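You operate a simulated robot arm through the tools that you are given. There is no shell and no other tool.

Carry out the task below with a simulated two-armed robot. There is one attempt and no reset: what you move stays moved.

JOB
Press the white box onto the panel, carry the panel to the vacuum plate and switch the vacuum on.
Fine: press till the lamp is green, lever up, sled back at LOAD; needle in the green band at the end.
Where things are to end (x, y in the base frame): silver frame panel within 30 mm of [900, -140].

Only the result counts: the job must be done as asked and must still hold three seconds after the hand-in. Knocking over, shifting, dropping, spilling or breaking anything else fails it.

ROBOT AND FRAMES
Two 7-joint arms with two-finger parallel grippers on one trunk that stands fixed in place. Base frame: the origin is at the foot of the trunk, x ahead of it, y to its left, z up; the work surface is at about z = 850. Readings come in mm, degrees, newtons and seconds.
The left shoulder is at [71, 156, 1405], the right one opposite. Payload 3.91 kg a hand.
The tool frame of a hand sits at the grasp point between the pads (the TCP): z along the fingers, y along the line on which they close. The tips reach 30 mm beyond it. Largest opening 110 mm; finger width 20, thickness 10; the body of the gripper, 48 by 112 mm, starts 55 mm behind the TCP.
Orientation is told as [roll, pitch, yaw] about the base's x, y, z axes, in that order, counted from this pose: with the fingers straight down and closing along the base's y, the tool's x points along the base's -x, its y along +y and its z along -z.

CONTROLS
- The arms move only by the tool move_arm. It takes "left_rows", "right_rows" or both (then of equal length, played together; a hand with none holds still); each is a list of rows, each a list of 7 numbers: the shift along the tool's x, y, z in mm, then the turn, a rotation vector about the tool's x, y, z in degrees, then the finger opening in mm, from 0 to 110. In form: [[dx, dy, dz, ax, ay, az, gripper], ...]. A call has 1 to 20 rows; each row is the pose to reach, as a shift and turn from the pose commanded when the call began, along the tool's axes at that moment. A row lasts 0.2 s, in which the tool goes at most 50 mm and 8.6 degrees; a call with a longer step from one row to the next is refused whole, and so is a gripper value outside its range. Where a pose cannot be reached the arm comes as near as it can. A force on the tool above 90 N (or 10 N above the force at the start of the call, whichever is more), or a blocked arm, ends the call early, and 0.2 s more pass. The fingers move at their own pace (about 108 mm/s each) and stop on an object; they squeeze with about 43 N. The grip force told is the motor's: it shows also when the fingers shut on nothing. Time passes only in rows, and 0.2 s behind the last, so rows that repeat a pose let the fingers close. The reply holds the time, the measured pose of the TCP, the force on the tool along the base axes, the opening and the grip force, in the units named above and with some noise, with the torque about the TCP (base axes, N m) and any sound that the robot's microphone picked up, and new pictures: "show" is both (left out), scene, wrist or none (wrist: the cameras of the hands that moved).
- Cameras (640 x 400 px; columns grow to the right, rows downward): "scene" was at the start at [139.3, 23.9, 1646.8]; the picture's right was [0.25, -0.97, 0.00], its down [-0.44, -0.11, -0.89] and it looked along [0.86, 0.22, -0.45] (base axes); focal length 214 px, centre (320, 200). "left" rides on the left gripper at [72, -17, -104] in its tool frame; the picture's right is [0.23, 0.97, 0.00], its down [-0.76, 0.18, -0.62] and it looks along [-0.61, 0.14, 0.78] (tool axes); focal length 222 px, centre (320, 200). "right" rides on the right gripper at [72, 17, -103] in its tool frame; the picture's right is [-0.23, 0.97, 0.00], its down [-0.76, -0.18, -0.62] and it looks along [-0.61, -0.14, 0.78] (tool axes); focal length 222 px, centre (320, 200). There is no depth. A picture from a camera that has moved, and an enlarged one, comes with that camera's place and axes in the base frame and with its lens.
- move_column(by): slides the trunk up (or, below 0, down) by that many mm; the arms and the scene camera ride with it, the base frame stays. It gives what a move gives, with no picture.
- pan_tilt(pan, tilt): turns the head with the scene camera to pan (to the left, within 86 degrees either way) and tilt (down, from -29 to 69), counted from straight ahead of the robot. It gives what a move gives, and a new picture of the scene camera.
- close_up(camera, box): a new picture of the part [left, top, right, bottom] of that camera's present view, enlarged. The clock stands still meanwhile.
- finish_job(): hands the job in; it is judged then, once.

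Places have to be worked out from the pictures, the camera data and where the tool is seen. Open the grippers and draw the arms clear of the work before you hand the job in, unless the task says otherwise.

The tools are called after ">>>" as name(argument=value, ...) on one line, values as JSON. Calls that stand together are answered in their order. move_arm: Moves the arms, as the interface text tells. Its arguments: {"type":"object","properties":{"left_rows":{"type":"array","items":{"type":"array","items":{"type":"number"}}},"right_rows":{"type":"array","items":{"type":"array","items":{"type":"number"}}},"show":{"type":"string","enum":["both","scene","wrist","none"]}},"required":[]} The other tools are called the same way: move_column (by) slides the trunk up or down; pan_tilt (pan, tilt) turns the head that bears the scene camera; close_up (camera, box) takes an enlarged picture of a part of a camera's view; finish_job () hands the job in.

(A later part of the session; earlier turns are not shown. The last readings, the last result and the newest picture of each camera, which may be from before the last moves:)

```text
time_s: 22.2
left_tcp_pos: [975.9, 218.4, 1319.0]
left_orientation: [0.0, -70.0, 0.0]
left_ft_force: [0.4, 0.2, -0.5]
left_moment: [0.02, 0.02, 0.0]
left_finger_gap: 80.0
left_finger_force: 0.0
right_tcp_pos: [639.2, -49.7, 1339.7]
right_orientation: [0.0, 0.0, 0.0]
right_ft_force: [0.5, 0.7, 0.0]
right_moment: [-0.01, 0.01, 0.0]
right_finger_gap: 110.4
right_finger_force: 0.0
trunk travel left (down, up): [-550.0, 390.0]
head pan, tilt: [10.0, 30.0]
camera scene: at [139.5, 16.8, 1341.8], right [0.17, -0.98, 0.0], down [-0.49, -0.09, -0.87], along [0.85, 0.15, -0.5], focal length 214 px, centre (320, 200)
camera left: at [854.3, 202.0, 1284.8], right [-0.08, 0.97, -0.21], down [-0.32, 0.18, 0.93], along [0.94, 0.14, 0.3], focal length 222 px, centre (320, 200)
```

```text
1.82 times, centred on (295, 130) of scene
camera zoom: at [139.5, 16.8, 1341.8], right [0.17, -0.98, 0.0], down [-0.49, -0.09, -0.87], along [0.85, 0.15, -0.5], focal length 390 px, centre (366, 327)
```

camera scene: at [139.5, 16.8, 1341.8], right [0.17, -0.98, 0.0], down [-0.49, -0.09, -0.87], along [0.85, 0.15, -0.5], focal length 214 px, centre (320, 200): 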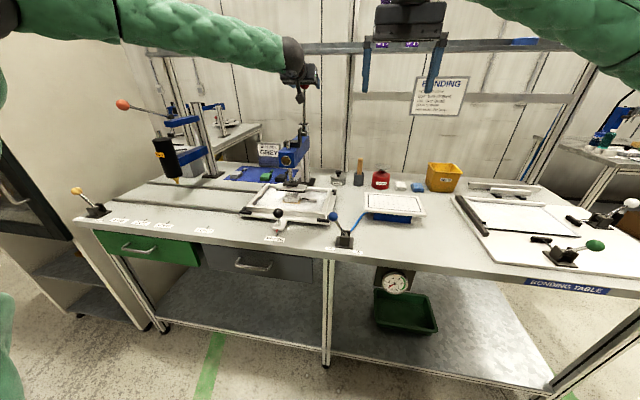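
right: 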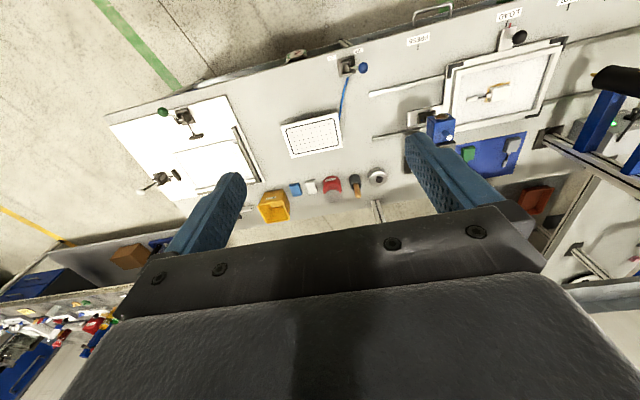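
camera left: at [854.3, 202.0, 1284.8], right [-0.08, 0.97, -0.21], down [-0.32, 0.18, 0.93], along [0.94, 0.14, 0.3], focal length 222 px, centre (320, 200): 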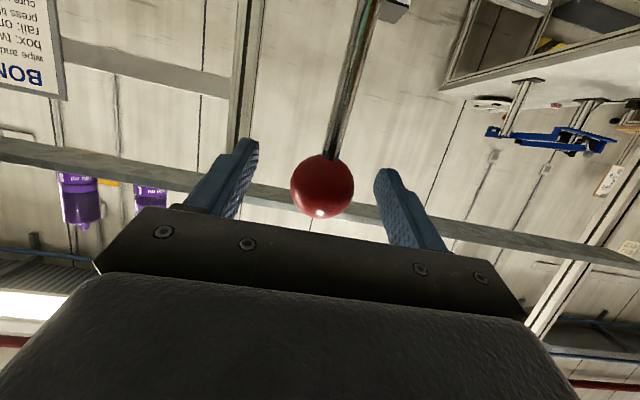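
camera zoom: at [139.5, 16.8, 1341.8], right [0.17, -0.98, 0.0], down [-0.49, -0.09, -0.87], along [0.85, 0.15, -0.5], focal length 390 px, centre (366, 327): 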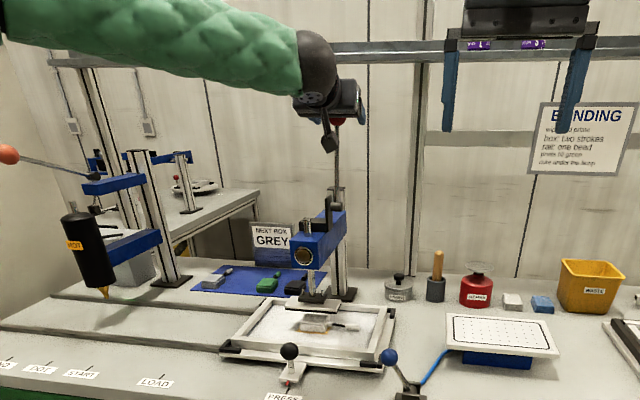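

The ball sits right at the grasp point between the pads. I close the fingers on it.

>>> move_arm(left_rows=[[0, 1, 3, 0, 0, 0, 50], [0, 1, 3, 0, 0, 0, 25], [0, 1, 3, 0, 0, 0, 20], [0, 1, 3, 0, 0, 0, 20]], show="wrist")

>>> close_up(camera="scene", box=[270, 120, 330, 200])

```text
time_s: 23.2
left_tcp_pos: [978.2, 220.9, 1317.0]
left_orientation: [-0.1, -69.9, 0.0]
left_ft_force: [-0.2, -0.7, -2.4]
left_moment: [0.0, -0.07, 0.03]
left_finger_gap: 37.2
left_finger_force: 45.0
right_tcp_pos: [640.1, -48.9, 1339.3]
right_orientation: [0.0, -0.1, 0.0]
right_ft_force: [0.2, 0.5, -0.1]
right_moment: [-0.01, -0.02, 0.0]
right_finger_gap: 109.9
right_finger_force: 0.0
trunk travel left (down, up): [-550.0, 390.0]
head pan, tilt: [10.0, 30.0]
camera left: at [857.7, 203.4, 1283.4], right [-0.08, 0.97, -0.21], down [-0.32, 0.18, 0.93], along [0.94, 0.14, 0.3], focal length 222 px, centre (320, 200)
```

left: 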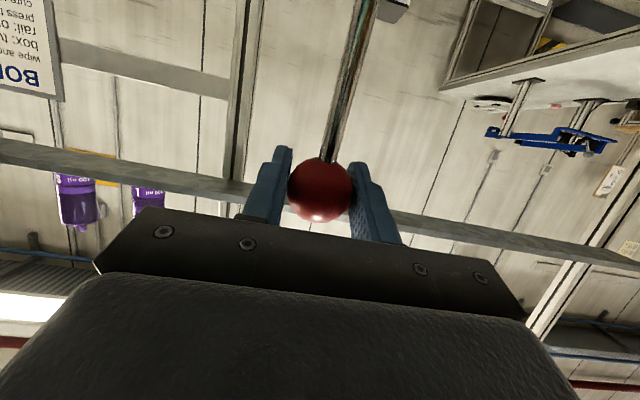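

```text
5.00 times, centred on (300, 160) of scene
camera zoom: at [139.9, 16.7, 1341.7], right [0.17, -0.98, 0.0], down [-0.49, -0.09, -0.87], along [0.85, 0.15, -0.5], focal length 1072 px, centre (420, 400)
```

zoom: 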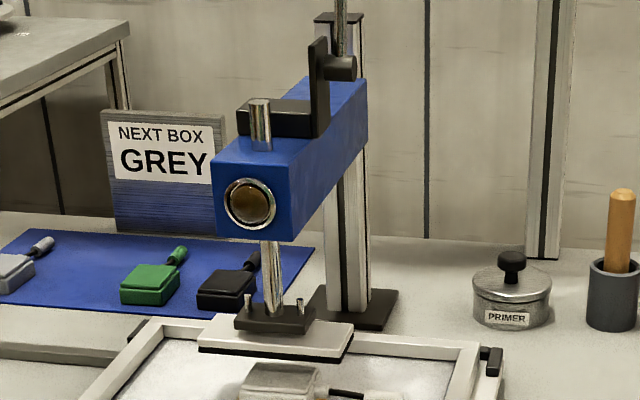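

The ball is gripped (37 mm) and the lever length is about 166 mm around a pivot near (948,221,1154). I pull the lever toward me along its arc in stages, watching the force and lamp.

>>> move_arm(left_rows=[[3.5, 0, -16.4, 0, 0, 0, 15], [7.8, 0, -30.2, 0, 0, 0, 15], [13.4, 0, -43.6, 0, 0, 0, 15], [20.1, 0, -56.4, 0, 0, 0, 15], [28, 0, -68.7, 0, 0, 0, 15], [36.7, 0, -80.2, 0, 0, 0, 15]], show="both")

>>> close_up(camera="scene", box=[250, 70, 340, 200])

```text
time_s: 24.6
left_tcp_pos: [890.3, 221.3, 1310.5]
left_orientation: [0.1, -70.1, -0.1]
left_ft_force: [4.1, -1.8, 0.2]
left_moment: [0.03, -0.72, -0.37]
left_finger_gap: 37.6
left_finger_force: 44.9
right_tcp_pos: [639.2, -50.9, 1339.8]
right_orientation: [0.1, 0.1, -0.1]
right_ft_force: [-0.1, -1.2, -0.5]
right_moment: [0.04, 0.01, 0.02]
right_finger_gap: 109.9
right_finger_force: 0.0
trunk travel left (down, up): [-550.0, 390.0]
head pan, tilt: [10.0, 30.0]
camera scene: at [140.2, 16.5, 1341.7], right [0.17, -0.98, 0.0], down [-0.49, -0.09, -0.87], along [0.85, 0.15, -0.5], focal length 214 px, centre (320, 200)
camera left: at [769.4, 203.4, 1277.3], right [-0.08, 0.97, -0.21], down [-0.32, 0.18, 0.93], along [0.94, 0.14, 0.3], focal length 222 px, centre (320, 200)
```

scene: 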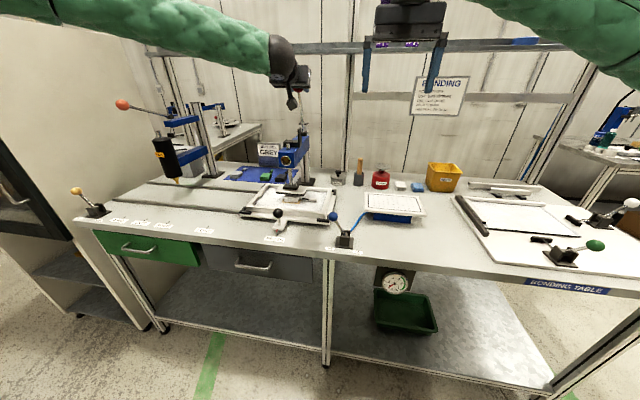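
left: 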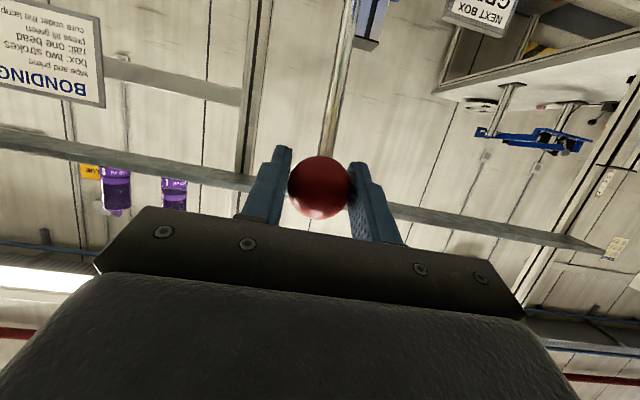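

```text
3.08 times, centred on (295, 135) of scene
camera zoom: at [140.2, 16.5, 1341.7], right [0.17, -0.98, 0.0], down [-0.49, -0.09, -0.87], along [0.85, 0.15, -0.5], focal length 660 px, centre (397, 400)
```

zoom: 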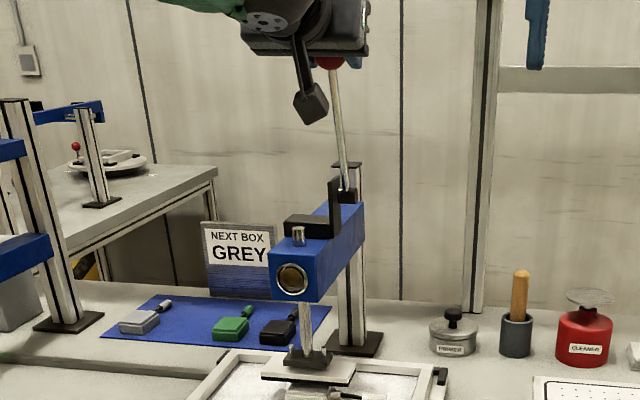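

The lever follows easily and the ram is coming down. I continue along the arc another 20 degrees.

>>> move_arm(left_rows=[[9.8, 0, -10.7, 0, 0, 0, 15], [20.4, 0, -20.4, 0, 0, 0, 15], [31.9, 0, -29.2, 0, 0, 0, 15], [44.1, 0, -37, 0, 0, 0, 15]], show="scene")

>>> close_up(camera="scene", box=[250, 70, 340, 200])

>>> close_up(camera="scene", box=[260, 140, 330, 210])

```text
time_s: 25.6
left_tcp_pos: [840.8, 220.2, 1281.9]
left_orientation: [0.2, -70.0, 0.0]
left_ft_force: [-5.0, -0.4, 6.6]
left_moment: [0.01, -0.41, -0.41]
left_finger_gap: 37.8
left_finger_force: 45.2
right_tcp_pos: [637.0, -50.4, 1340.4]
right_orientation: [0.0, 0.0, 0.0]
right_ft_force: [0.7, 0.5, -0.4]
right_moment: [-0.02, 0.03, -0.02]
right_finger_gap: 110.1
right_finger_force: 0.2
trunk travel left (down, up): [-550.0, 390.0]
head pan, tilt: [10.0, 30.0]
camera scene: at [138.5, 16.5, 1341.9], right [0.17, -0.98, 0.0], down [-0.49, -0.09, -0.87], along [0.85, 0.15, -0.5], focal length 214 px, centre (320, 200)
```

scene: 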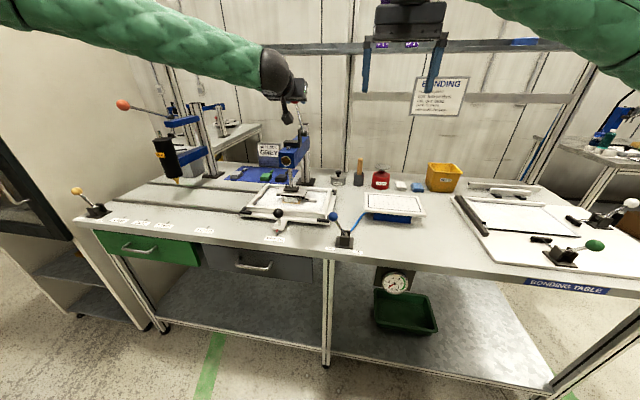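

```text
3.08 times, centred on (295, 135) of scene
camera zoom: at [138.5, 16.5, 1341.9], right [0.17, -0.98, 0.0], down [-0.49, -0.09, -0.87], along [0.85, 0.15, -0.5], focal length 660 px, centre (397, 400)
```

zoom: 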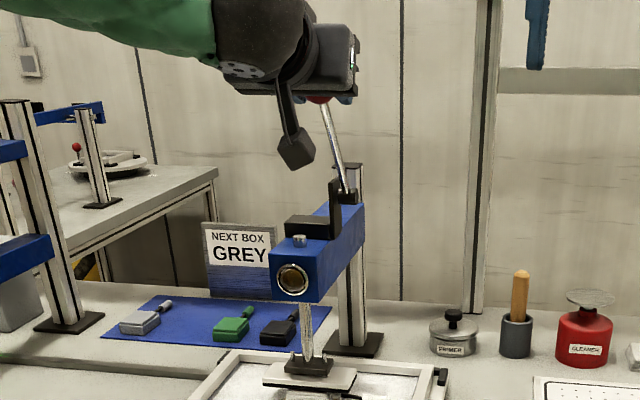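

```text
5.71 times, centred on (295, 175) of scene
camera zoom: at [138.5, 16.5, 1341.9], right [0.17, -0.98, 0.0], down [-0.49, -0.09, -0.87], along [0.85, 0.15, -0.5], focal length 1226 px, centre (463, 343)
```

zoom: 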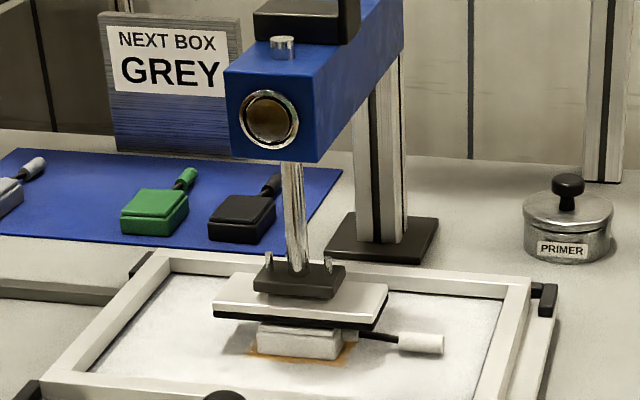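

The foot is just above or touching the box, with force still low. I press on slowly in small steps and check the lamp.

>>> move_arm(left_rows=[[6.3, 0, -3.5, 0, 0, 0, 15], [12.9, 0, -6.7, 0, 0, 0, 15], [19.5, 0, -9.6, 0, 0, 0, 15], [26.3, 0, -12.3, 0, 0, 0, 15], [26.3, 0, -12.3, 0, 0, 0, 15]], show="wrist")

>>> close_up(camera="scene", box=[260, 140, 330, 210])

```text
time_s: 26.9
left_tcp_pos: [819.2, 219.6, 1261.2]
left_orientation: [0.0, -70.0, 0.0]
left_ft_force: [-2.7, -1.4, 4.6]
left_moment: [-0.01, -1.02, -0.01]
left_finger_gap: 37.3
left_finger_force: 44.8
right_tcp_pos: [638.2, -49.3, 1340.4]
right_orientation: [0.0, 0.0, 0.0]
right_ft_force: [-0.1, -0.5, 0.2]
right_moment: [0.01, 0.01, -0.01]
right_finger_gap: 110.0
right_finger_force: 0.0
trunk travel left (down, up): [-550.0, 390.0]
head pan, tilt: [10.0, 30.0]
camera left: at [697.6, 203.3, 1227.9], right [-0.08, 0.97, -0.21], down [-0.33, 0.18, 0.93], along [0.94, 0.14, 0.3], focal length 222 px, centre (320, 200)
```

left: 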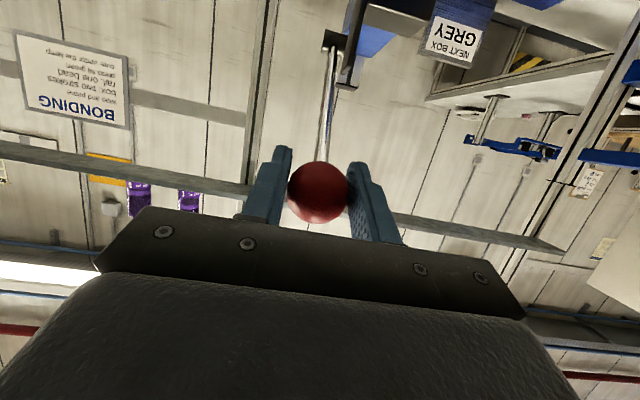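

```text
5.71 times, centred on (295, 175) of scene
camera zoom: at [138.7, 16.5, 1341.9], right [0.17, -0.98, 0.0], down [-0.49, -0.09, -0.87], along [0.85, 0.15, -0.5], focal length 1226 px, centre (463, 343)
```

zoom: 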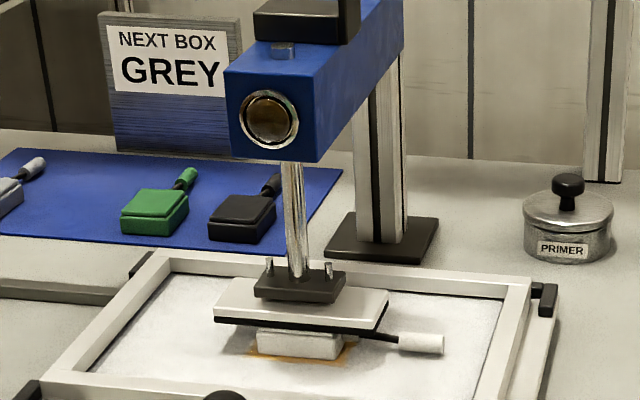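

Still amber, force about 5 N. I continue down the arc slowly.

>>> move_arm(left_rows=[[6.9, 0, -2.3, 0, 0, 0, 15], [13.8, 0, -4.3, 0, 0, 0, 15], [20.8, 0, -6.1, 0, 0, 0, 15], [27.9, 0, -7.5, 0, 0, 0, 15], [27.9, 0, -7.5, 0, 0, 0, 15]], show="none")

>>> close_up(camera="scene", box=[250, 90, 340, 210])

```text
time_s: 28.1
left_tcp_pos: [802.3, 221.7, 1239.4]
left_orientation: [0.0, -70.0, 0.0]
left_ft_force: [-2.3, -2.0, 7.3]
left_moment: [0.08, -1.28, -0.08]
left_finger_gap: 37.3
left_finger_force: 44.8
right_tcp_pos: [638.0, -50.3, 1341.6]
right_orientation: [-0.1, 0.0, 0.0]
right_ft_force: [0.3, 0.3, -0.1]
right_moment: [0.04, -0.03, 0.02]
right_finger_gap: 110.0
right_finger_force: 0.0
trunk travel left (down, up): [-550.0, 390.0]
head pan, tilt: [10.0, 30.0]
```

```text
3.33 times, centred on (295, 150) of scene
camera zoom: at [138.7, 16.3, 1341.9], right [0.17, -0.98, 0.0], down [-0.49, -0.09, -0.87], along [0.85, 0.15, -0.5], focal length 715 px, centre (403, 367)
```

zoom: 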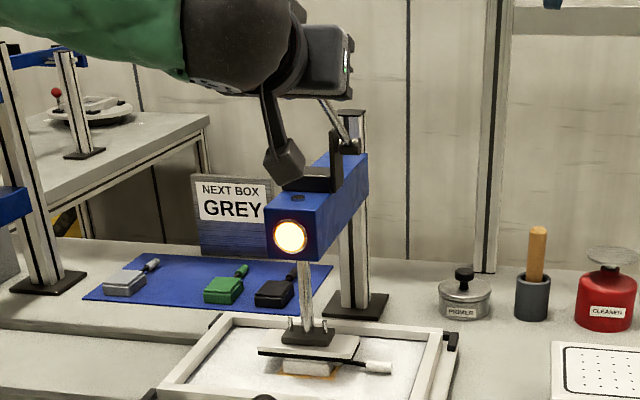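

The lamp is now lit amber: pressure is on. I hold this position for a second or two and look again.

>>> move_arm(left_rows=[[0, 0, 0, 0, 0, 0, 15], [0, 0, 0, 0, 0, 0, 15], [0, 0, 0, 0, 0, 0, 15], [0, 0, 0, 0, 0, 0, 15], [0, 0, 0, 0, 0, 0, 15]], show="none")

>>> close_up(camera="scene", box=[260, 140, 330, 210])

```text
time_s: 29.2
left_tcp_pos: [802.5, 219.5, 1238.9]
left_orientation: [0.0, -70.0, 0.0]
left_ft_force: [-5.5, -2.2, 4.6]
left_moment: [0.0, -0.86, 0.02]
left_finger_gap: 37.6
left_finger_force: 45.1
right_tcp_pos: [637.7, -50.1, 1341.6]
right_orientation: [0.0, 0.0, 0.0]
right_ft_force: [-0.5, 0.4, 0.2]
right_moment: [0.01, -0.03, 0.03]
right_finger_gap: 110.3
right_finger_force: 0.0
trunk travel left (down, up): [-550.0, 390.0]
head pan, tilt: [10.0, 30.0]
```

```text
5.71 times, centred on (295, 175) of scene
camera zoom: at [138.6, 16.4, 1341.9], right [0.17, -0.98, 0.0], down [-0.49, -0.09, -0.87], along [0.85, 0.15, -0.5], focal length 1226 px, centre (463, 343)
```

zoom: 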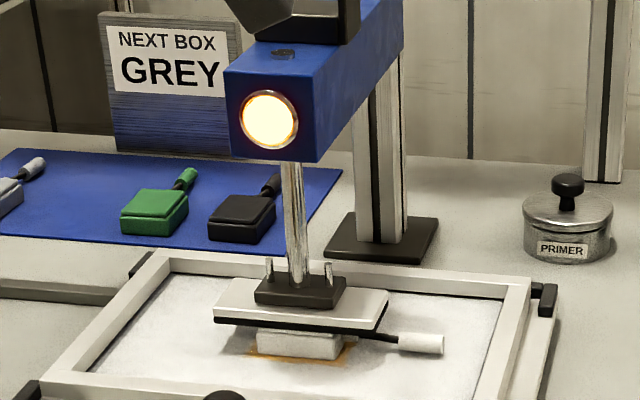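

Still amber; I hold two more seconds to see whether it is a dwell time.

>>> move_arm(left_rows=[[0, 0, 0, 0, 0, 0, 15], [0, 0, 0, 0, 0, 0, 15], [0, 0, 0, 0, 0, 0, 15], [0, 0, 0, 0, 0, 0, 15], [0, 0, 0, 0, 0, 0, 15], [0, 0, 0, 0, 0, 0, 15], [0, 0, 0, 0, 0, 0, 15], [0, 0, 0, 0, 0, 0, 15], [0, 0, 0, 0, 0, 0, 15], [0, 0, 0, 0, 0, 0, 15]], show="none")

>>> close_up(camera="scene", box=[260, 140, 330, 210])

```text
time_s: 31.4
left_tcp_pos: [802.3, 220.0, 1239.4]
left_orientation: [-0.1, -70.0, 0.1]
left_ft_force: [-10.0, -3.8, -0.9]
left_moment: [0.01, 0.18, -0.02]
left_finger_gap: 37.3
left_finger_force: 45.6
right_tcp_pos: [637.6, -50.6, 1341.4]
right_orientation: [0.0, 0.0, -0.1]
right_ft_force: [-0.2, -0.8, -0.1]
right_moment: [0.01, -0.01, -0.02]
right_finger_gap: 110.0
right_finger_force: 0.0
trunk travel left (down, up): [-550.0, 390.0]
head pan, tilt: [10.0, 30.0]
```

```text
5.71 times, centred on (295, 175) of scene
camera zoom: at [138.6, 16.4, 1341.9], right [0.17, -0.98, 0.0], down [-0.49, -0.09, -0.87], along [0.85, 0.15, -0.5], focal length 1226 px, centre (463, 343)
```

zoom: 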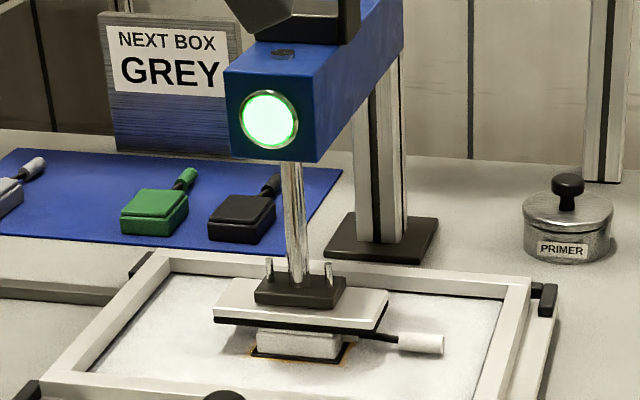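

The lamp is green. I return the lever up along the same arc to its resting position.

>>> move_arm(left_rows=[[-13.8, 0, 3.5, 0, 0, 0, 15], [-27.9, 0, 7.5, 0, 0, 0, 15], [-54.2, 0, 19.7, 0, 0, 0, 15], [-77.9, 0, 36.3, 0, 0, 0, 15], [-98.4, 0, 56.8, 0, 0, 0, 15], [-115, 0, 80.5, 0, 0, 0, 15], [-127.2, 0, 106.7, 0, 0, 0, 15], [-133, 0, 125, 0, 0, 0, 15], [-135.1, 0, 137, 0, 0, 0, 15], [-135.1, 0, 137, 0, 0, 0, 15]], show="both")

>>> close_up(camera="scene", box=[250, 70, 340, 210])

```text
time_s: 33.6
left_tcp_pos: [978.8, 219.8, 1319.8]
left_orientation: [0.0, -70.1, 0.1]
left_ft_force: [-0.2, 0.2, 11.7]
left_moment: [-0.14, 0.59, -0.04]
left_finger_gap: 37.1
left_finger_force: 45.0
right_tcp_pos: [637.8, -50.5, 1340.9]
right_orientation: [-0.1, 0.0, 0.0]
right_ft_force: [0.4, -0.1, 0.3]
right_moment: [-0.01, 0.03, 0.03]
right_finger_gap: 110.0
right_finger_force: 0.1
trunk travel left (down, up): [-550.0, 390.0]
head pan, tilt: [10.0, 30.0]
camera scene: at [138.7, 16.4, 1342.0], right [0.17, -0.98, 0.0], down [-0.49, -0.09, -0.87], along [0.85, 0.15, -0.5], focal length 214 px, centre (320, 200)
camera left: at [856.9, 203.4, 1286.4], right [-0.08, 0.97, -0.21], down [-0.33, 0.18, 0.93], along [0.94, 0.14, 0.3], focal length 222 px, centre (320, 200)
```

scene: 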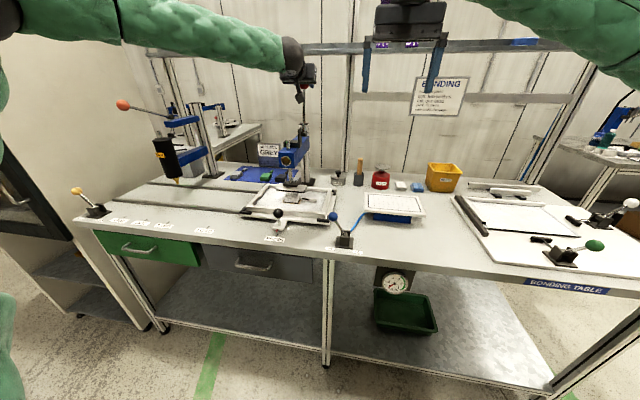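
left: 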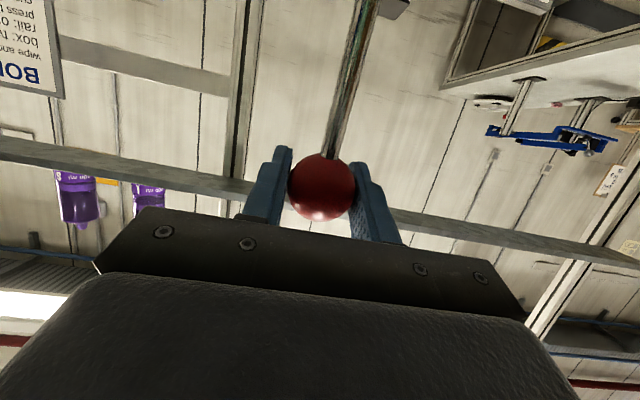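

```text
2.86 times, centred on (295, 140) of scene
camera zoom: at [138.7, 16.4, 1342.0], right [0.17, -0.98, 0.0], down [-0.49, -0.09, -0.87], along [0.85, 0.15, -0.5], focal length 613 px, centre (391, 371)
```

zoom: 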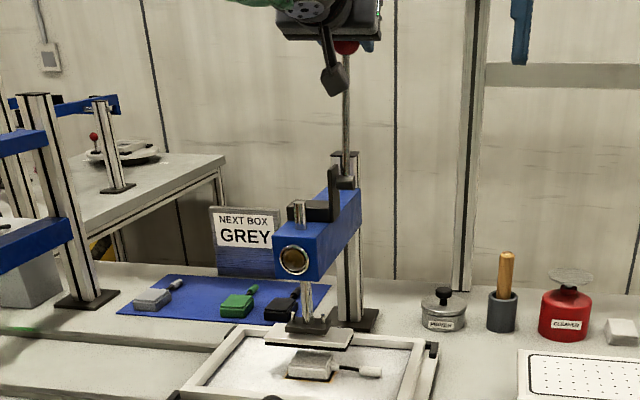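

The lever is back up and the ram is raised. I open the fingers, back the hand away and turn it tool-down again.

>>> move_arm(left_rows=[[0, 0, 0, 0, 0, 0, 50], [0, 0, 0, 0, 0, 0, 80], [10, 0, -28, 0, 0, 0, 80], [25, 0, -68, 0, 0, 0, 80], [41, 0, -112, 0, 0, 0, 80], [57, 0, -156, 0, 0, 0, 80], [74.6, 0, -204.9, 0, 0, 0, 80], [74.6, 0, -204.9, 0, 8, 0, 80], [74.6, 0, -204.9, 0, 16, 0, 80], [74.6, 0, -204.9, 0, 24, 0, 80], [74.6, 0, -204.9, 0, 32, 0, 80], [74.6, 0, -204.9, 0, 40, 0, 80], [74.6, 0, -204.9, 0, 48, 0, 80], [74.6, 0, -204.9, 0, 56, 0, 80], [74.6, 0, -204.9, 0, 64, 0, 80], [74.6, 0, -204.9, 0, 70, 0, 80]], show="both")

>>> close_up(camera="scene", box=[250, 70, 340, 210])

```text
refused: row 7 steps farther than a row can; nothing moved
```

```text
2.86 times, centred on (295, 140) of scene
camera zoom: at [138.7, 16.4, 1342.0], right [0.17, -0.98, 0.0], down [-0.49, -0.09, -0.87], along [0.85, 0.15, -0.5], focal length 613 px, centre (391, 371)
```

zoom: 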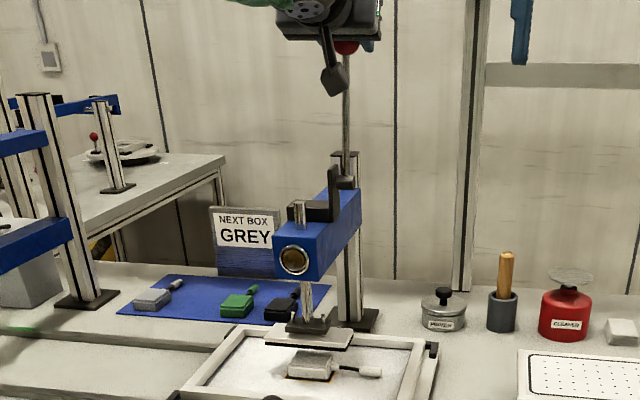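

That call was refused for one over-long step, and nothing moved. I resend it with smaller steps.

>>> move_arm(left_rows=[[0, 0, 0, 0, 0, 0, 50], [0, 0, 0, 0, 0, 0, 80], [10, 0, -28, 0, 0, 0, 80], [25, 0, -68, 0, 0, 0, 80], [41, 0, -112, 0, 0, 0, 80], [57, 0, -156, 0, 0, 0, 80], [72, 0, -197, 0, 0, 0, 80], [74.6, 0, -204.9, 0, 8, 0, 80], [74.6, 0, -204.9, 0, 16, 0, 80], [74.6, 0, -204.9, 0, 24, 0, 80], [74.6, 0, -204.9, 0, 32, 0, 80], [74.6, 0, -204.9, 0, 40, 0, 80], [74.6, 0, -204.9, 0, 48, 0, 80], [74.6, 0, -204.9, 0, 56, 0, 80], [74.6, 0, -204.9, 0, 64, 0, 80], [74.6, 0, -204.9, 0, 70, 0, 80]], show="both")

>>> close_up(camera="scene", box=[250, 70, 340, 210])

```text
time_s: 37.0
left_tcp_pos: [761.2, 220.3, 1317.8]
left_orientation: [0.0, 0.2, 0.0]
left_ft_force: [0.2, -0.4, 0.0]
left_moment: [0.01, -0.01, 0.01]
left_finger_gap: 80.1
left_finger_force: 0.0
right_tcp_pos: [638.8, -49.6, 1340.2]
right_orientation: [0.0, 0.1, 0.0]
right_ft_force: [1.2, -0.3, -0.4]
right_moment: [0.01, 0.0, -0.03]
right_finger_gap: 110.0
right_finger_force: 0.0
trunk travel left (down, up): [-550.0, 390.0]
head pan, tilt: [10.0, 30.0]
camera scene: at [140.4, 16.7, 1341.7], right [0.17, -0.98, 0.0], down [-0.49, -0.09, -0.87], along [0.85, 0.15, -0.5], focal length 214 px, centre (320, 200)
camera left: at [689.2, 204.0, 1420.4], right [-0.23, 0.97, 0.0], down [0.76, 0.18, 0.62], along [0.6, 0.14, -0.78], focal length 222 px, centre (320, 200)
```

scene: 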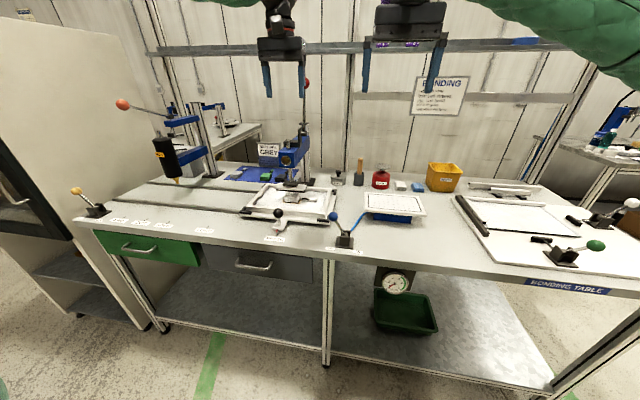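
left: 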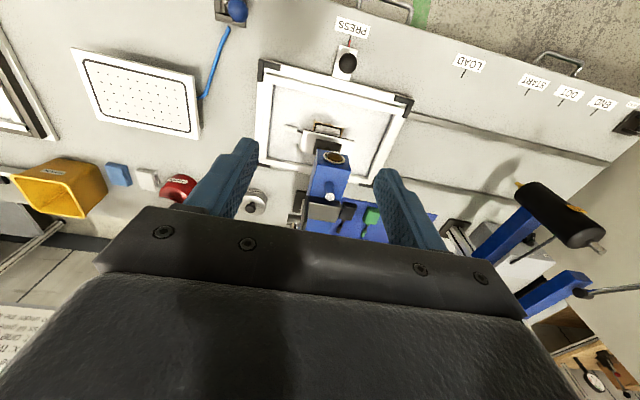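

```text
2.86 times, centred on (295, 140) of scene
camera zoom: at [140.4, 16.7, 1341.7], right [0.17, -0.98, 0.0], down [-0.49, -0.09, -0.87], along [0.85, 0.15, -0.5], focal length 613 px, centre (391, 371)
```

zoom: 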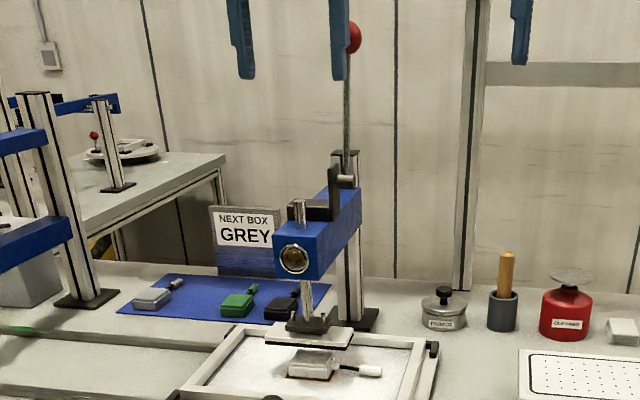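

The lever stays up and the box is seated on the panel. I bring the left hand back down over the sled knob at about (737,270,915) and grip it.

>>> move_arm(left_rows=[[3, 5, 45, 0, 0, 0, 80], [6, 11, 90, 0, 0, 0, 80], [9, 17, 135, 0, 0, 0, 80], [12, 23, 180, 0, 0, 0, 80], [15, 30, 225, 0, 0, 0, 80], [19, 38, 270, 0, 0, 0, 80], [24, 49, 312, 0, 0, 0, 80], [24, 49, 350, 0, 0, 0, 75], [24, 49, 380, 0, 0, 0, 70], [24, 49, 401, 0, 0, 0, 70], [24, 49, 401, 0, 0, 0, 40], [24, 49, 401, 0, 0, 0, 20], [24, 49, 401, 0, 0, 0, 20]], show="wrist")

```text
time_s: 39.9
left_tcp_pos: [735.9, 270.6, 918.6]
left_orientation: [0.0, 0.1, -0.1]
left_ft_force: [0.2, -0.8, -3.2]
left_moment: [-0.05, -0.55, 0.01]
left_finger_gap: 35.7
left_finger_force: 45.0
right_tcp_pos: [639.0, -50.0, 1340.4]
right_orientation: [0.0, 0.0, 0.0]
right_ft_force: [-0.2, 0.2, -0.4]
right_moment: [-0.01, 0.03, 0.0]
right_finger_gap: 110.1
right_finger_force: 0.0
trunk travel left (down, up): [-550.0, 390.0]
head pan, tilt: [10.0, 30.0]
camera left: at [664.3, 253.5, 1019.8], right [-0.23, 0.97, 0.0], down [0.76, 0.18, 0.62], along [0.61, 0.14, -0.78], focal length 222 px, centre (320, 200)
```

left: 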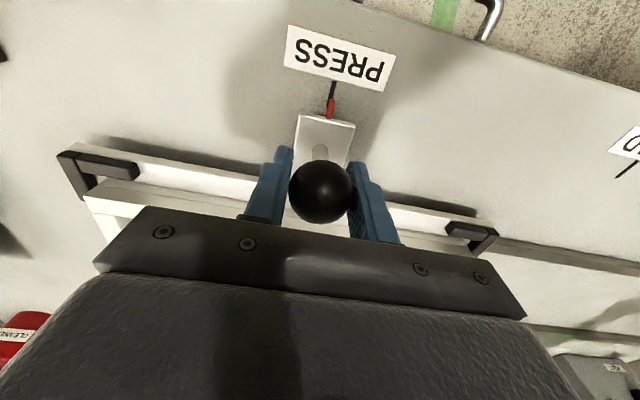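

The knob is gripped again. I slide the sled 270 mm back toward LOAD.

>>> move_arm(left_rows=[[0, 8, 0, 0, 0, 0, 15], [0, 24, 0, 0, 0, 0, 15], [0, 44, 0, 0, 0, 0, 15], [0, 64, 0, 0, 0, 0, 15], [0, 84, 0, 0, 0, 0, 15], [0, 104, 0, 0, 0, 0, 15], [0, 124, 0, 0, 0, 0, 15], [0, 144, 0, 0, 0, 0, 15], [0, 164, 0, 0, 0, 0, 15], [0, 184, 0, 0, 0, 0, 15], [0, 204, 0, 0, 0, 0, 15], [0, 224, 0, 0, 0, 0, 15], [0, 243, 0, 0, 0, 0, 15], [0, 257, 0, 0, 0, 0, 15], [0, 266, 0, 0, 0, 0, 15], [0, 270, 0, 0, 0, 0, 15], [0, 270, 0, 0, 0, 0, 15]], show="wrist")

>>> close_up(camera="left", box=[260, 20, 400, 160])

```text
time_s: 43.5
left_tcp_pos: [735.6, 539.6, 916.8]
left_orientation: [0.0, -0.1, 0.0]
left_ft_force: [0.8, 0.6, 7.7]
left_moment: [-0.08, -0.52, 0.02]
left_finger_gap: 35.4
left_finger_force: 45.8
right_tcp_pos: [638.8, -49.5, 1340.5]
right_orientation: [-0.1, 0.0, 0.0]
right_ft_force: [-0.5, 0.4, -0.2]
right_moment: [-0.01, -0.01, 0.03]
right_finger_gap: 109.9
right_finger_force: 0.1
trunk travel left (down, up): [-550.0, 390.0]
head pan, tilt: [10.0, 30.0]
camera left: at [664.0, 523.3, 1019.6], right [-0.23, 0.97, 0.0], down [0.76, 0.18, 0.62], along [0.61, 0.14, -0.78], focal length 222 px, centre (320, 200)
```

left: 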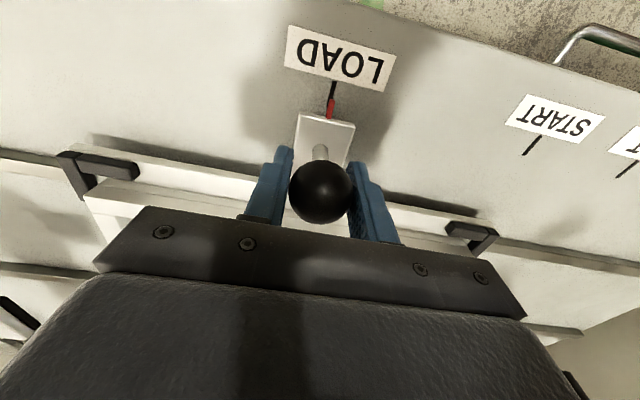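

```text
2.86 times, centred on (330, 90) of left
camera zoom: at [664.0, 523.3, 1019.6], right [-0.23, 0.97, 0.0], down [0.76, 0.18, 0.62], along [0.61, 0.14, -0.78], focal length 635 px, centre (291, 514)
```

zoom: 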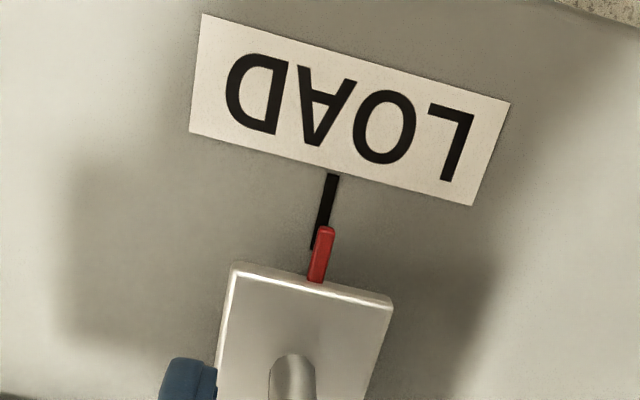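

The sled is back at LOAD with the pointer on its tick. I release the knob and rise to look at the panel frame for the carry.

>>> move_arm(left_rows=[[0, 0, 0, 0, 0, 0, 40], [0, 0, 0, 0, 0, 0, 80], [0, 0, -40, 0, 0, 0, 100], [0, 0, -85, 0, 0, 0, 110], [10, 0, -130, 0, 0, 0, 110], [20, 0, -175, 0, 0, 0, 110], [30, 0, -220, 0, 0, 0, 110], [40, 0, -260, 0, 0, 0, 110]], show="both")

>>> close_up(camera="left", box=[190, 60, 430, 230])

>>> close_up(camera="scene", box=[170, 160, 300, 250])

```text
time_s: 45.2
left_tcp_pos: [694.1, 538.0, 1179.4]
left_orientation: [0.1, 0.0, 0.0]
left_ft_force: [0.6, 0.5, -0.5]
left_moment: [0.0, 0.01, 0.02]
left_finger_gap: 109.8
left_finger_force: 0.0
right_tcp_pos: [638.0, -50.3, 1341.5]
right_orientation: [0.0, 0.0, 0.0]
right_ft_force: [-0.3, 0.5, 0.5]
right_moment: [-0.01, 0.01, 0.0]
right_finger_gap: 110.0
right_finger_force: 0.0
trunk travel left (down, up): [-550.0, 390.0]
head pan, tilt: [10.0, 30.0]
camera scene: at [138.5, 16.4, 1341.9], right [0.17, -0.98, 0.0], down [-0.49, -0.09, -0.87], along [0.85, 0.15, -0.5], focal length 214 px, centre (320, 200)
camera left: at [622.9, 521.7, 1283.2], right [-0.23, 0.97, 0.0], down [0.76, 0.18, 0.62], along [0.61, 0.14, -0.78], focal length 222 px, centre (320, 200)
```

scene: 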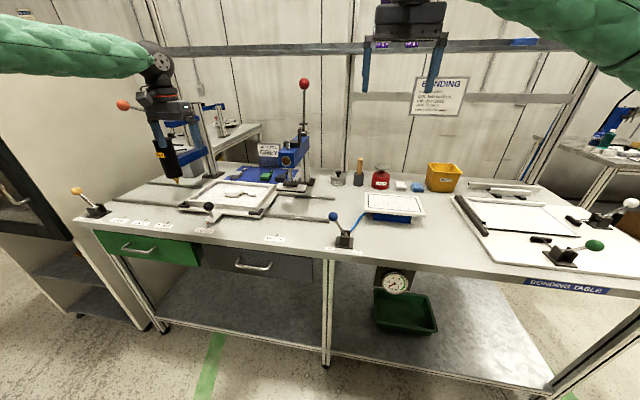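
left: 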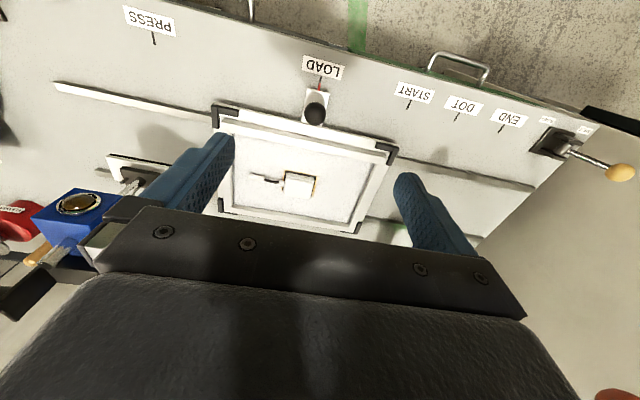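

```text
2.35 times, centred on (310, 145) of left
camera zoom: at [622.9, 521.7, 1283.2], right [-0.23, 0.97, 0.0], down [0.76, 0.18, 0.62], along [0.61, 0.14, -0.78], focal length 523 px, centre (344, 329)
```

zoom: 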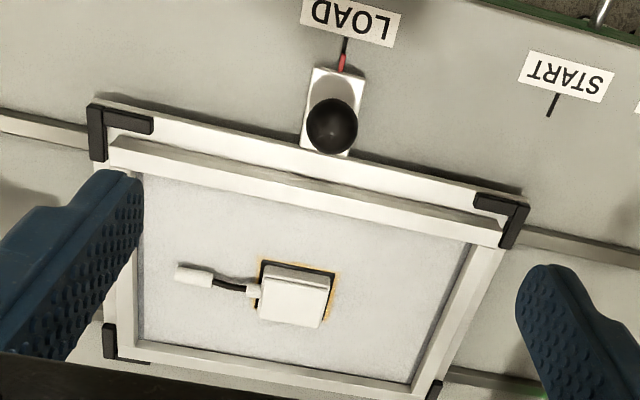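

```text
4.44 times, centred on (235, 205) of scene
camera zoom: at [138.5, 16.4, 1341.9], right [0.17, -0.98, 0.0], down [-0.49, -0.09, -0.87], along [0.85, 0.15, -0.5], focal length 953 px, centre (698, 178)
```

zoom: 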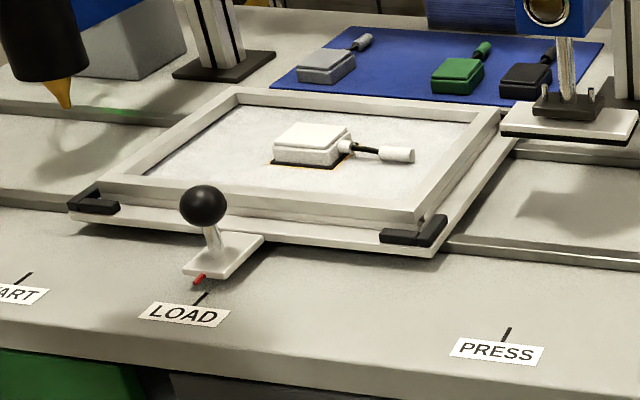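

The panel frame spans roughly x 793–1010, y 388–698, with its top near z=895. I zoom in to judge the rail width, rail height and depth to the sheet.

>>> close_up(camera="scene", box=[240, 175, 290, 225])

>>> close_up(camera="scene", box=[175, 170, 235, 225])

>>> close_up(camera="left", box=[330, 120, 410, 240])

>>> close_up(camera="scene", box=[355, 180, 435, 230])

```text
8.00 times, centred on (265, 200) of scene
camera zoom: at [138.5, 16.4, 1341.9], right [0.17, -0.98, 0.0], down [-0.49, -0.09, -0.87], along [0.85, 0.15, -0.5], focal length 1716 px, centre (760, 200)
```

zoom: 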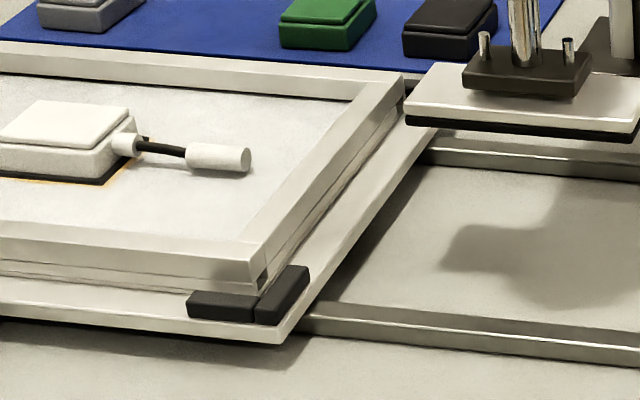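

```text
7.27 times, centred on (205, 198) of scene
camera zoom: at [138.5, 16.4, 1341.9], right [0.17, -0.98, 0.0], down [-0.49, -0.09, -0.87], along [0.85, 0.15, -0.5], focal length 1560 px, centre (1156, 218)
```

zoom: 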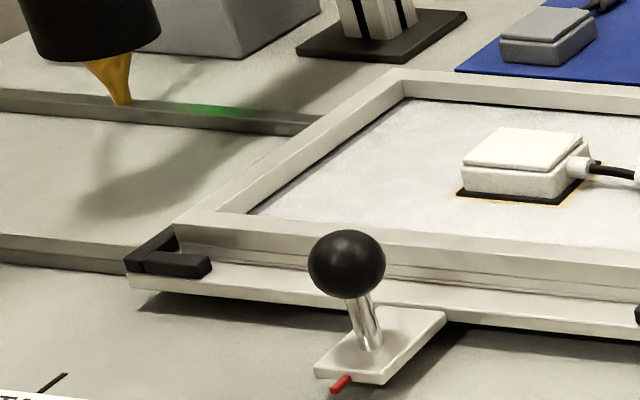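

```text
3.33 times, centred on (370, 180) of left
camera zoom: at [622.9, 521.7, 1283.2], right [-0.23, 0.97, 0.0], down [0.76, 0.18, 0.62], along [0.61, 0.14, -0.78], focal length 740 px, centre (153, 267)
```

zoom: 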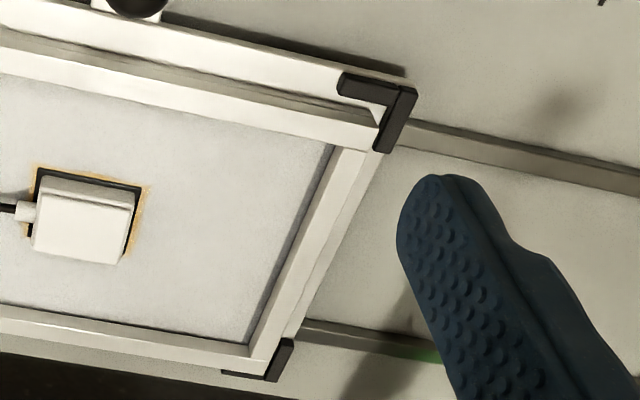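

```text
8.00 times, centred on (395, 205) of scene
camera zoom: at [138.5, 16.4, 1341.9], right [0.17, -0.98, 0.0], down [-0.49, -0.09, -0.87], along [0.85, 0.15, -0.5], focal length 1716 px, centre (-280, 160)
```

zoom: 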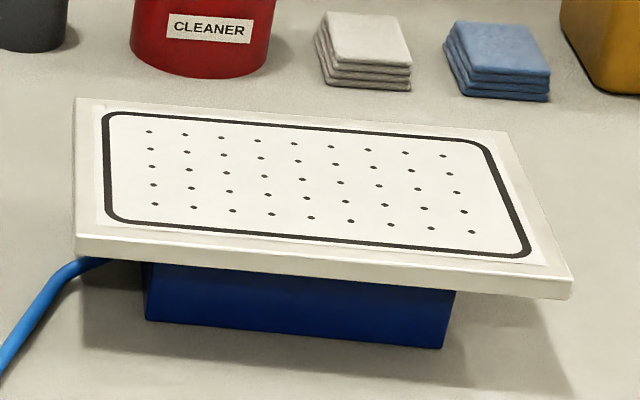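

The rails are about 22 mm wide with the sheet roughly 11–14 mm below the rail top. I plan a two-handed carry on the left and right rails, with the tools tilted forward for reach, and first bring the left hand over the left rail to test reach and get a close view.

>>> move_arm(left_rows=[[-24, 24, 20, 0, -5, 0, 80], [-48, 48, 40, 0, -10, 0, 70], [-72, 72, 60, 0, -15, 0, 70], [-96, 96, 80, 0, -20, 0, 70], [-120, 120, 100, 0, -25, 0, 70], [-146, 146, 115, 0, -30, 0, 70]], show="both")

>>> close_up(camera="left", box=[200, 60, 440, 240])

```text
time_s: 46.6
left_tcp_pos: [841.8, 685.0, 1059.3]
left_orientation: [-0.1, -30.0, 0.2]
left_ft_force: [0.5, -0.9, -0.9]
left_moment: [0.0, 0.0, -0.02]
left_finger_gap: 70.0
left_finger_force: 0.1
right_tcp_pos: [640.2, -47.8, 1339.9]
right_orientation: [0.1, 0.0, 0.0]
right_ft_force: [-0.2, 0.7, 0.1]
right_moment: [-0.02, 0.01, -0.01]
right_finger_gap: 110.0
right_finger_force: 0.1
trunk travel left (down, up): [-550.0, 390.0]
head pan, tilt: [10.0, 30.0]
camera scene: at [140.3, 17.9, 1341.7], right [0.17, -0.98, 0.0], down [-0.49, -0.09, -0.87], along [0.85, 0.15, -0.5], focal length 214 px, centre (320, 200)
camera left: at [728.4, 669.4, 1112.6], right [-0.2, 0.97, -0.11], down [0.35, 0.18, 0.92], along [0.92, 0.14, -0.37], focal length 222 px, centre (320, 200)
```

scene: 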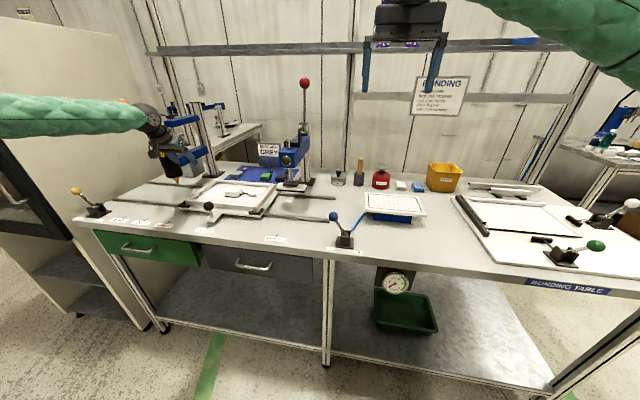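
left: 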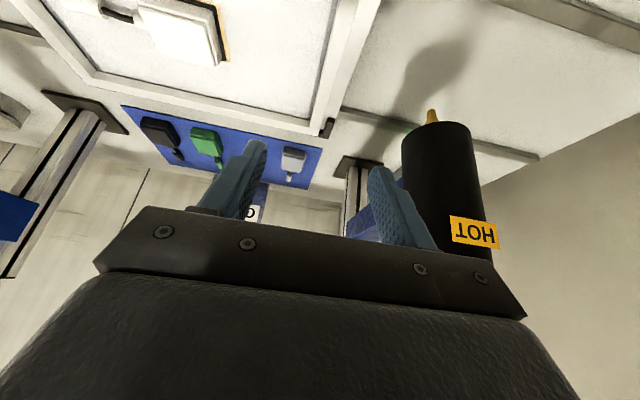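

```text
2.22 times, centred on (320, 150) of left
camera zoom: at [728.4, 669.4, 1112.6], right [-0.2, 0.97, -0.11], down [0.35, 0.18, 0.92], along [0.92, 0.14, -0.37], focal length 494 px, centre (320, 311)
```

zoom: 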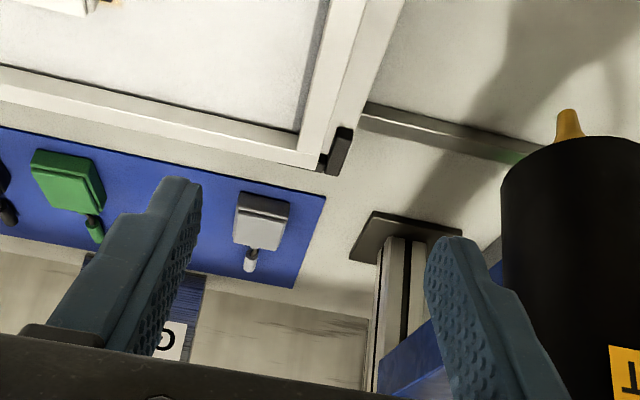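

The left hand reaches there easily. I zoom in on the left rail to fix its edges.

>>> close_up(camera="left", box=[290, 60, 390, 160])

>>> close_up(camera="left", box=[300, 0, 400, 80])

```text
4.00 times, centred on (340, 110) of left
camera zoom: at [728.4, 669.4, 1112.6], right [-0.2, 0.97, -0.11], down [0.35, 0.18, 0.92], along [0.92, 0.14, -0.37], focal length 888 px, centre (240, 560)
```

zoom: 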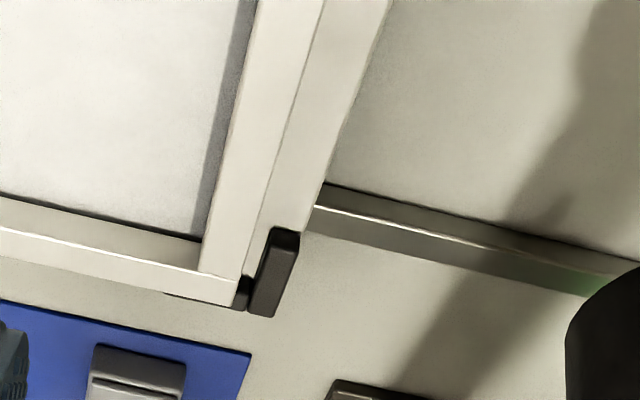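

```text
5.00 times, centred on (350, 40) of left
camera zoom: at [728.4, 669.4, 1112.6], right [-0.2, 0.97, -0.11], down [0.35, 0.18, 0.92], along [0.92, 0.14, -0.37], focal length 1111 px, centre (170, 1000)
```

zoom: 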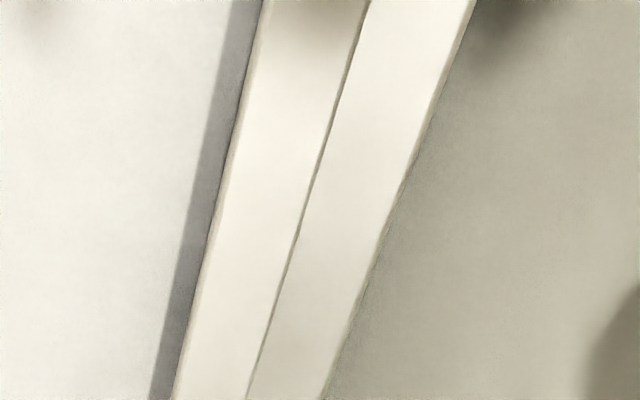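

The left rail is centred at y≈688.5 (about 17.5 mm wide), so by symmetry the right rail is near y≈395.5. I bring the right hand over, staying in front of the press, to hover above the right rail.

>>> move_arm(right_rows=[[0, 46, 15, 0, 0, 0, 90], [0, 92, 30, 0, 0, 0, 70], [0, 138, 45, 0, 0, 0, 70], [0, 184, 60, 0, 0, 0, 70], [0, 230, 75, 0, 0, 0, 70], [0, 276, 90, 0, 0, 0, 70], [0, 322, 105, 0, 0, 0, 70], [0, 368, 120, 0, 0, 0, 70], [0, 412, 140, 0, 0, 0, 70], [0, 445.5, 165, 0, 0, 0, 70], [-40, 445.5, 190, 0, -6, 0, 70], [-80, 445.5, 215, 0, -12, 0, 70], [-120, 445.5, 240, 0, -18, 0, 70], [-160, 445.5, 260, 0, -24, 0, 70], [-201, 445.5, 280, 0, -30, 0, 70]], show="both")

>>> close_up(camera="right", box=[240, 0, 400, 100])

```text
time_s: 49.9
left_tcp_pos: [842.9, 686.5, 1060.6]
left_orientation: [0.0, -29.9, 0.2]
left_ft_force: [0.8, 0.8, -0.3]
left_moment: [0.02, -0.02, 0.0]
left_finger_gap: 69.9
left_finger_force: 0.0
right_tcp_pos: [842.6, 398.6, 1057.9]
right_orientation: [0.0, -30.0, 0.0]
right_ft_force: [0.3, 0.5, 1.0]
right_moment: [0.04, -0.01, 0.01]
right_finger_gap: 69.5
right_finger_force: 0.0
trunk travel left (down, up): [-550.0, 390.0]
head pan, tilt: [10.0, 30.0]
camera scene: at [140.5, 17.7, 1341.7], right [0.17, -0.98, 0.0], down [-0.49, -0.09, -0.87], along [0.85, 0.15, -0.5], focal length 214 px, centre (320, 200)
camera right: at [727.8, 414.8, 1110.6], right [0.2, 0.97, 0.11], down [0.35, -0.18, 0.92], along [0.92, -0.14, -0.37], focal length 222 px, centre (320, 200)
```

scene: 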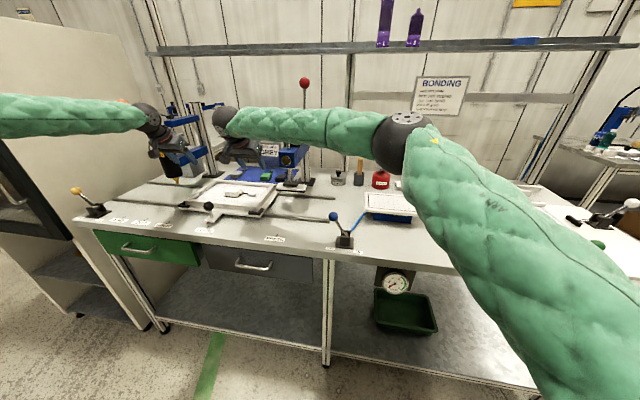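
right: 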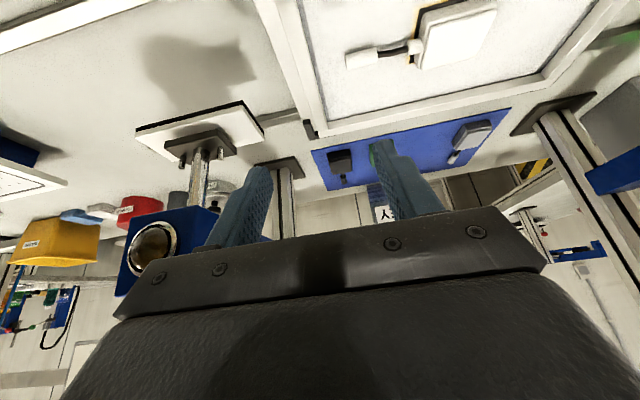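

```text
4.00 times, centred on (320, 50) of right
camera zoom: at [727.8, 414.8, 1110.6], right [0.2, 0.97, 0.11], down [0.35, -0.18, 0.92], along [0.92, -0.14, -0.37], focal length 888 px, centre (320, 800)
```

zoom: 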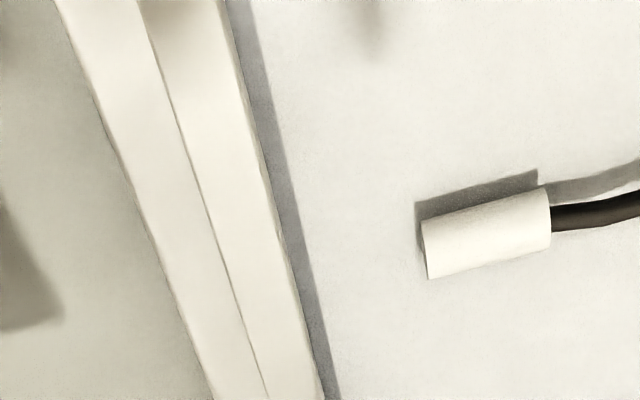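

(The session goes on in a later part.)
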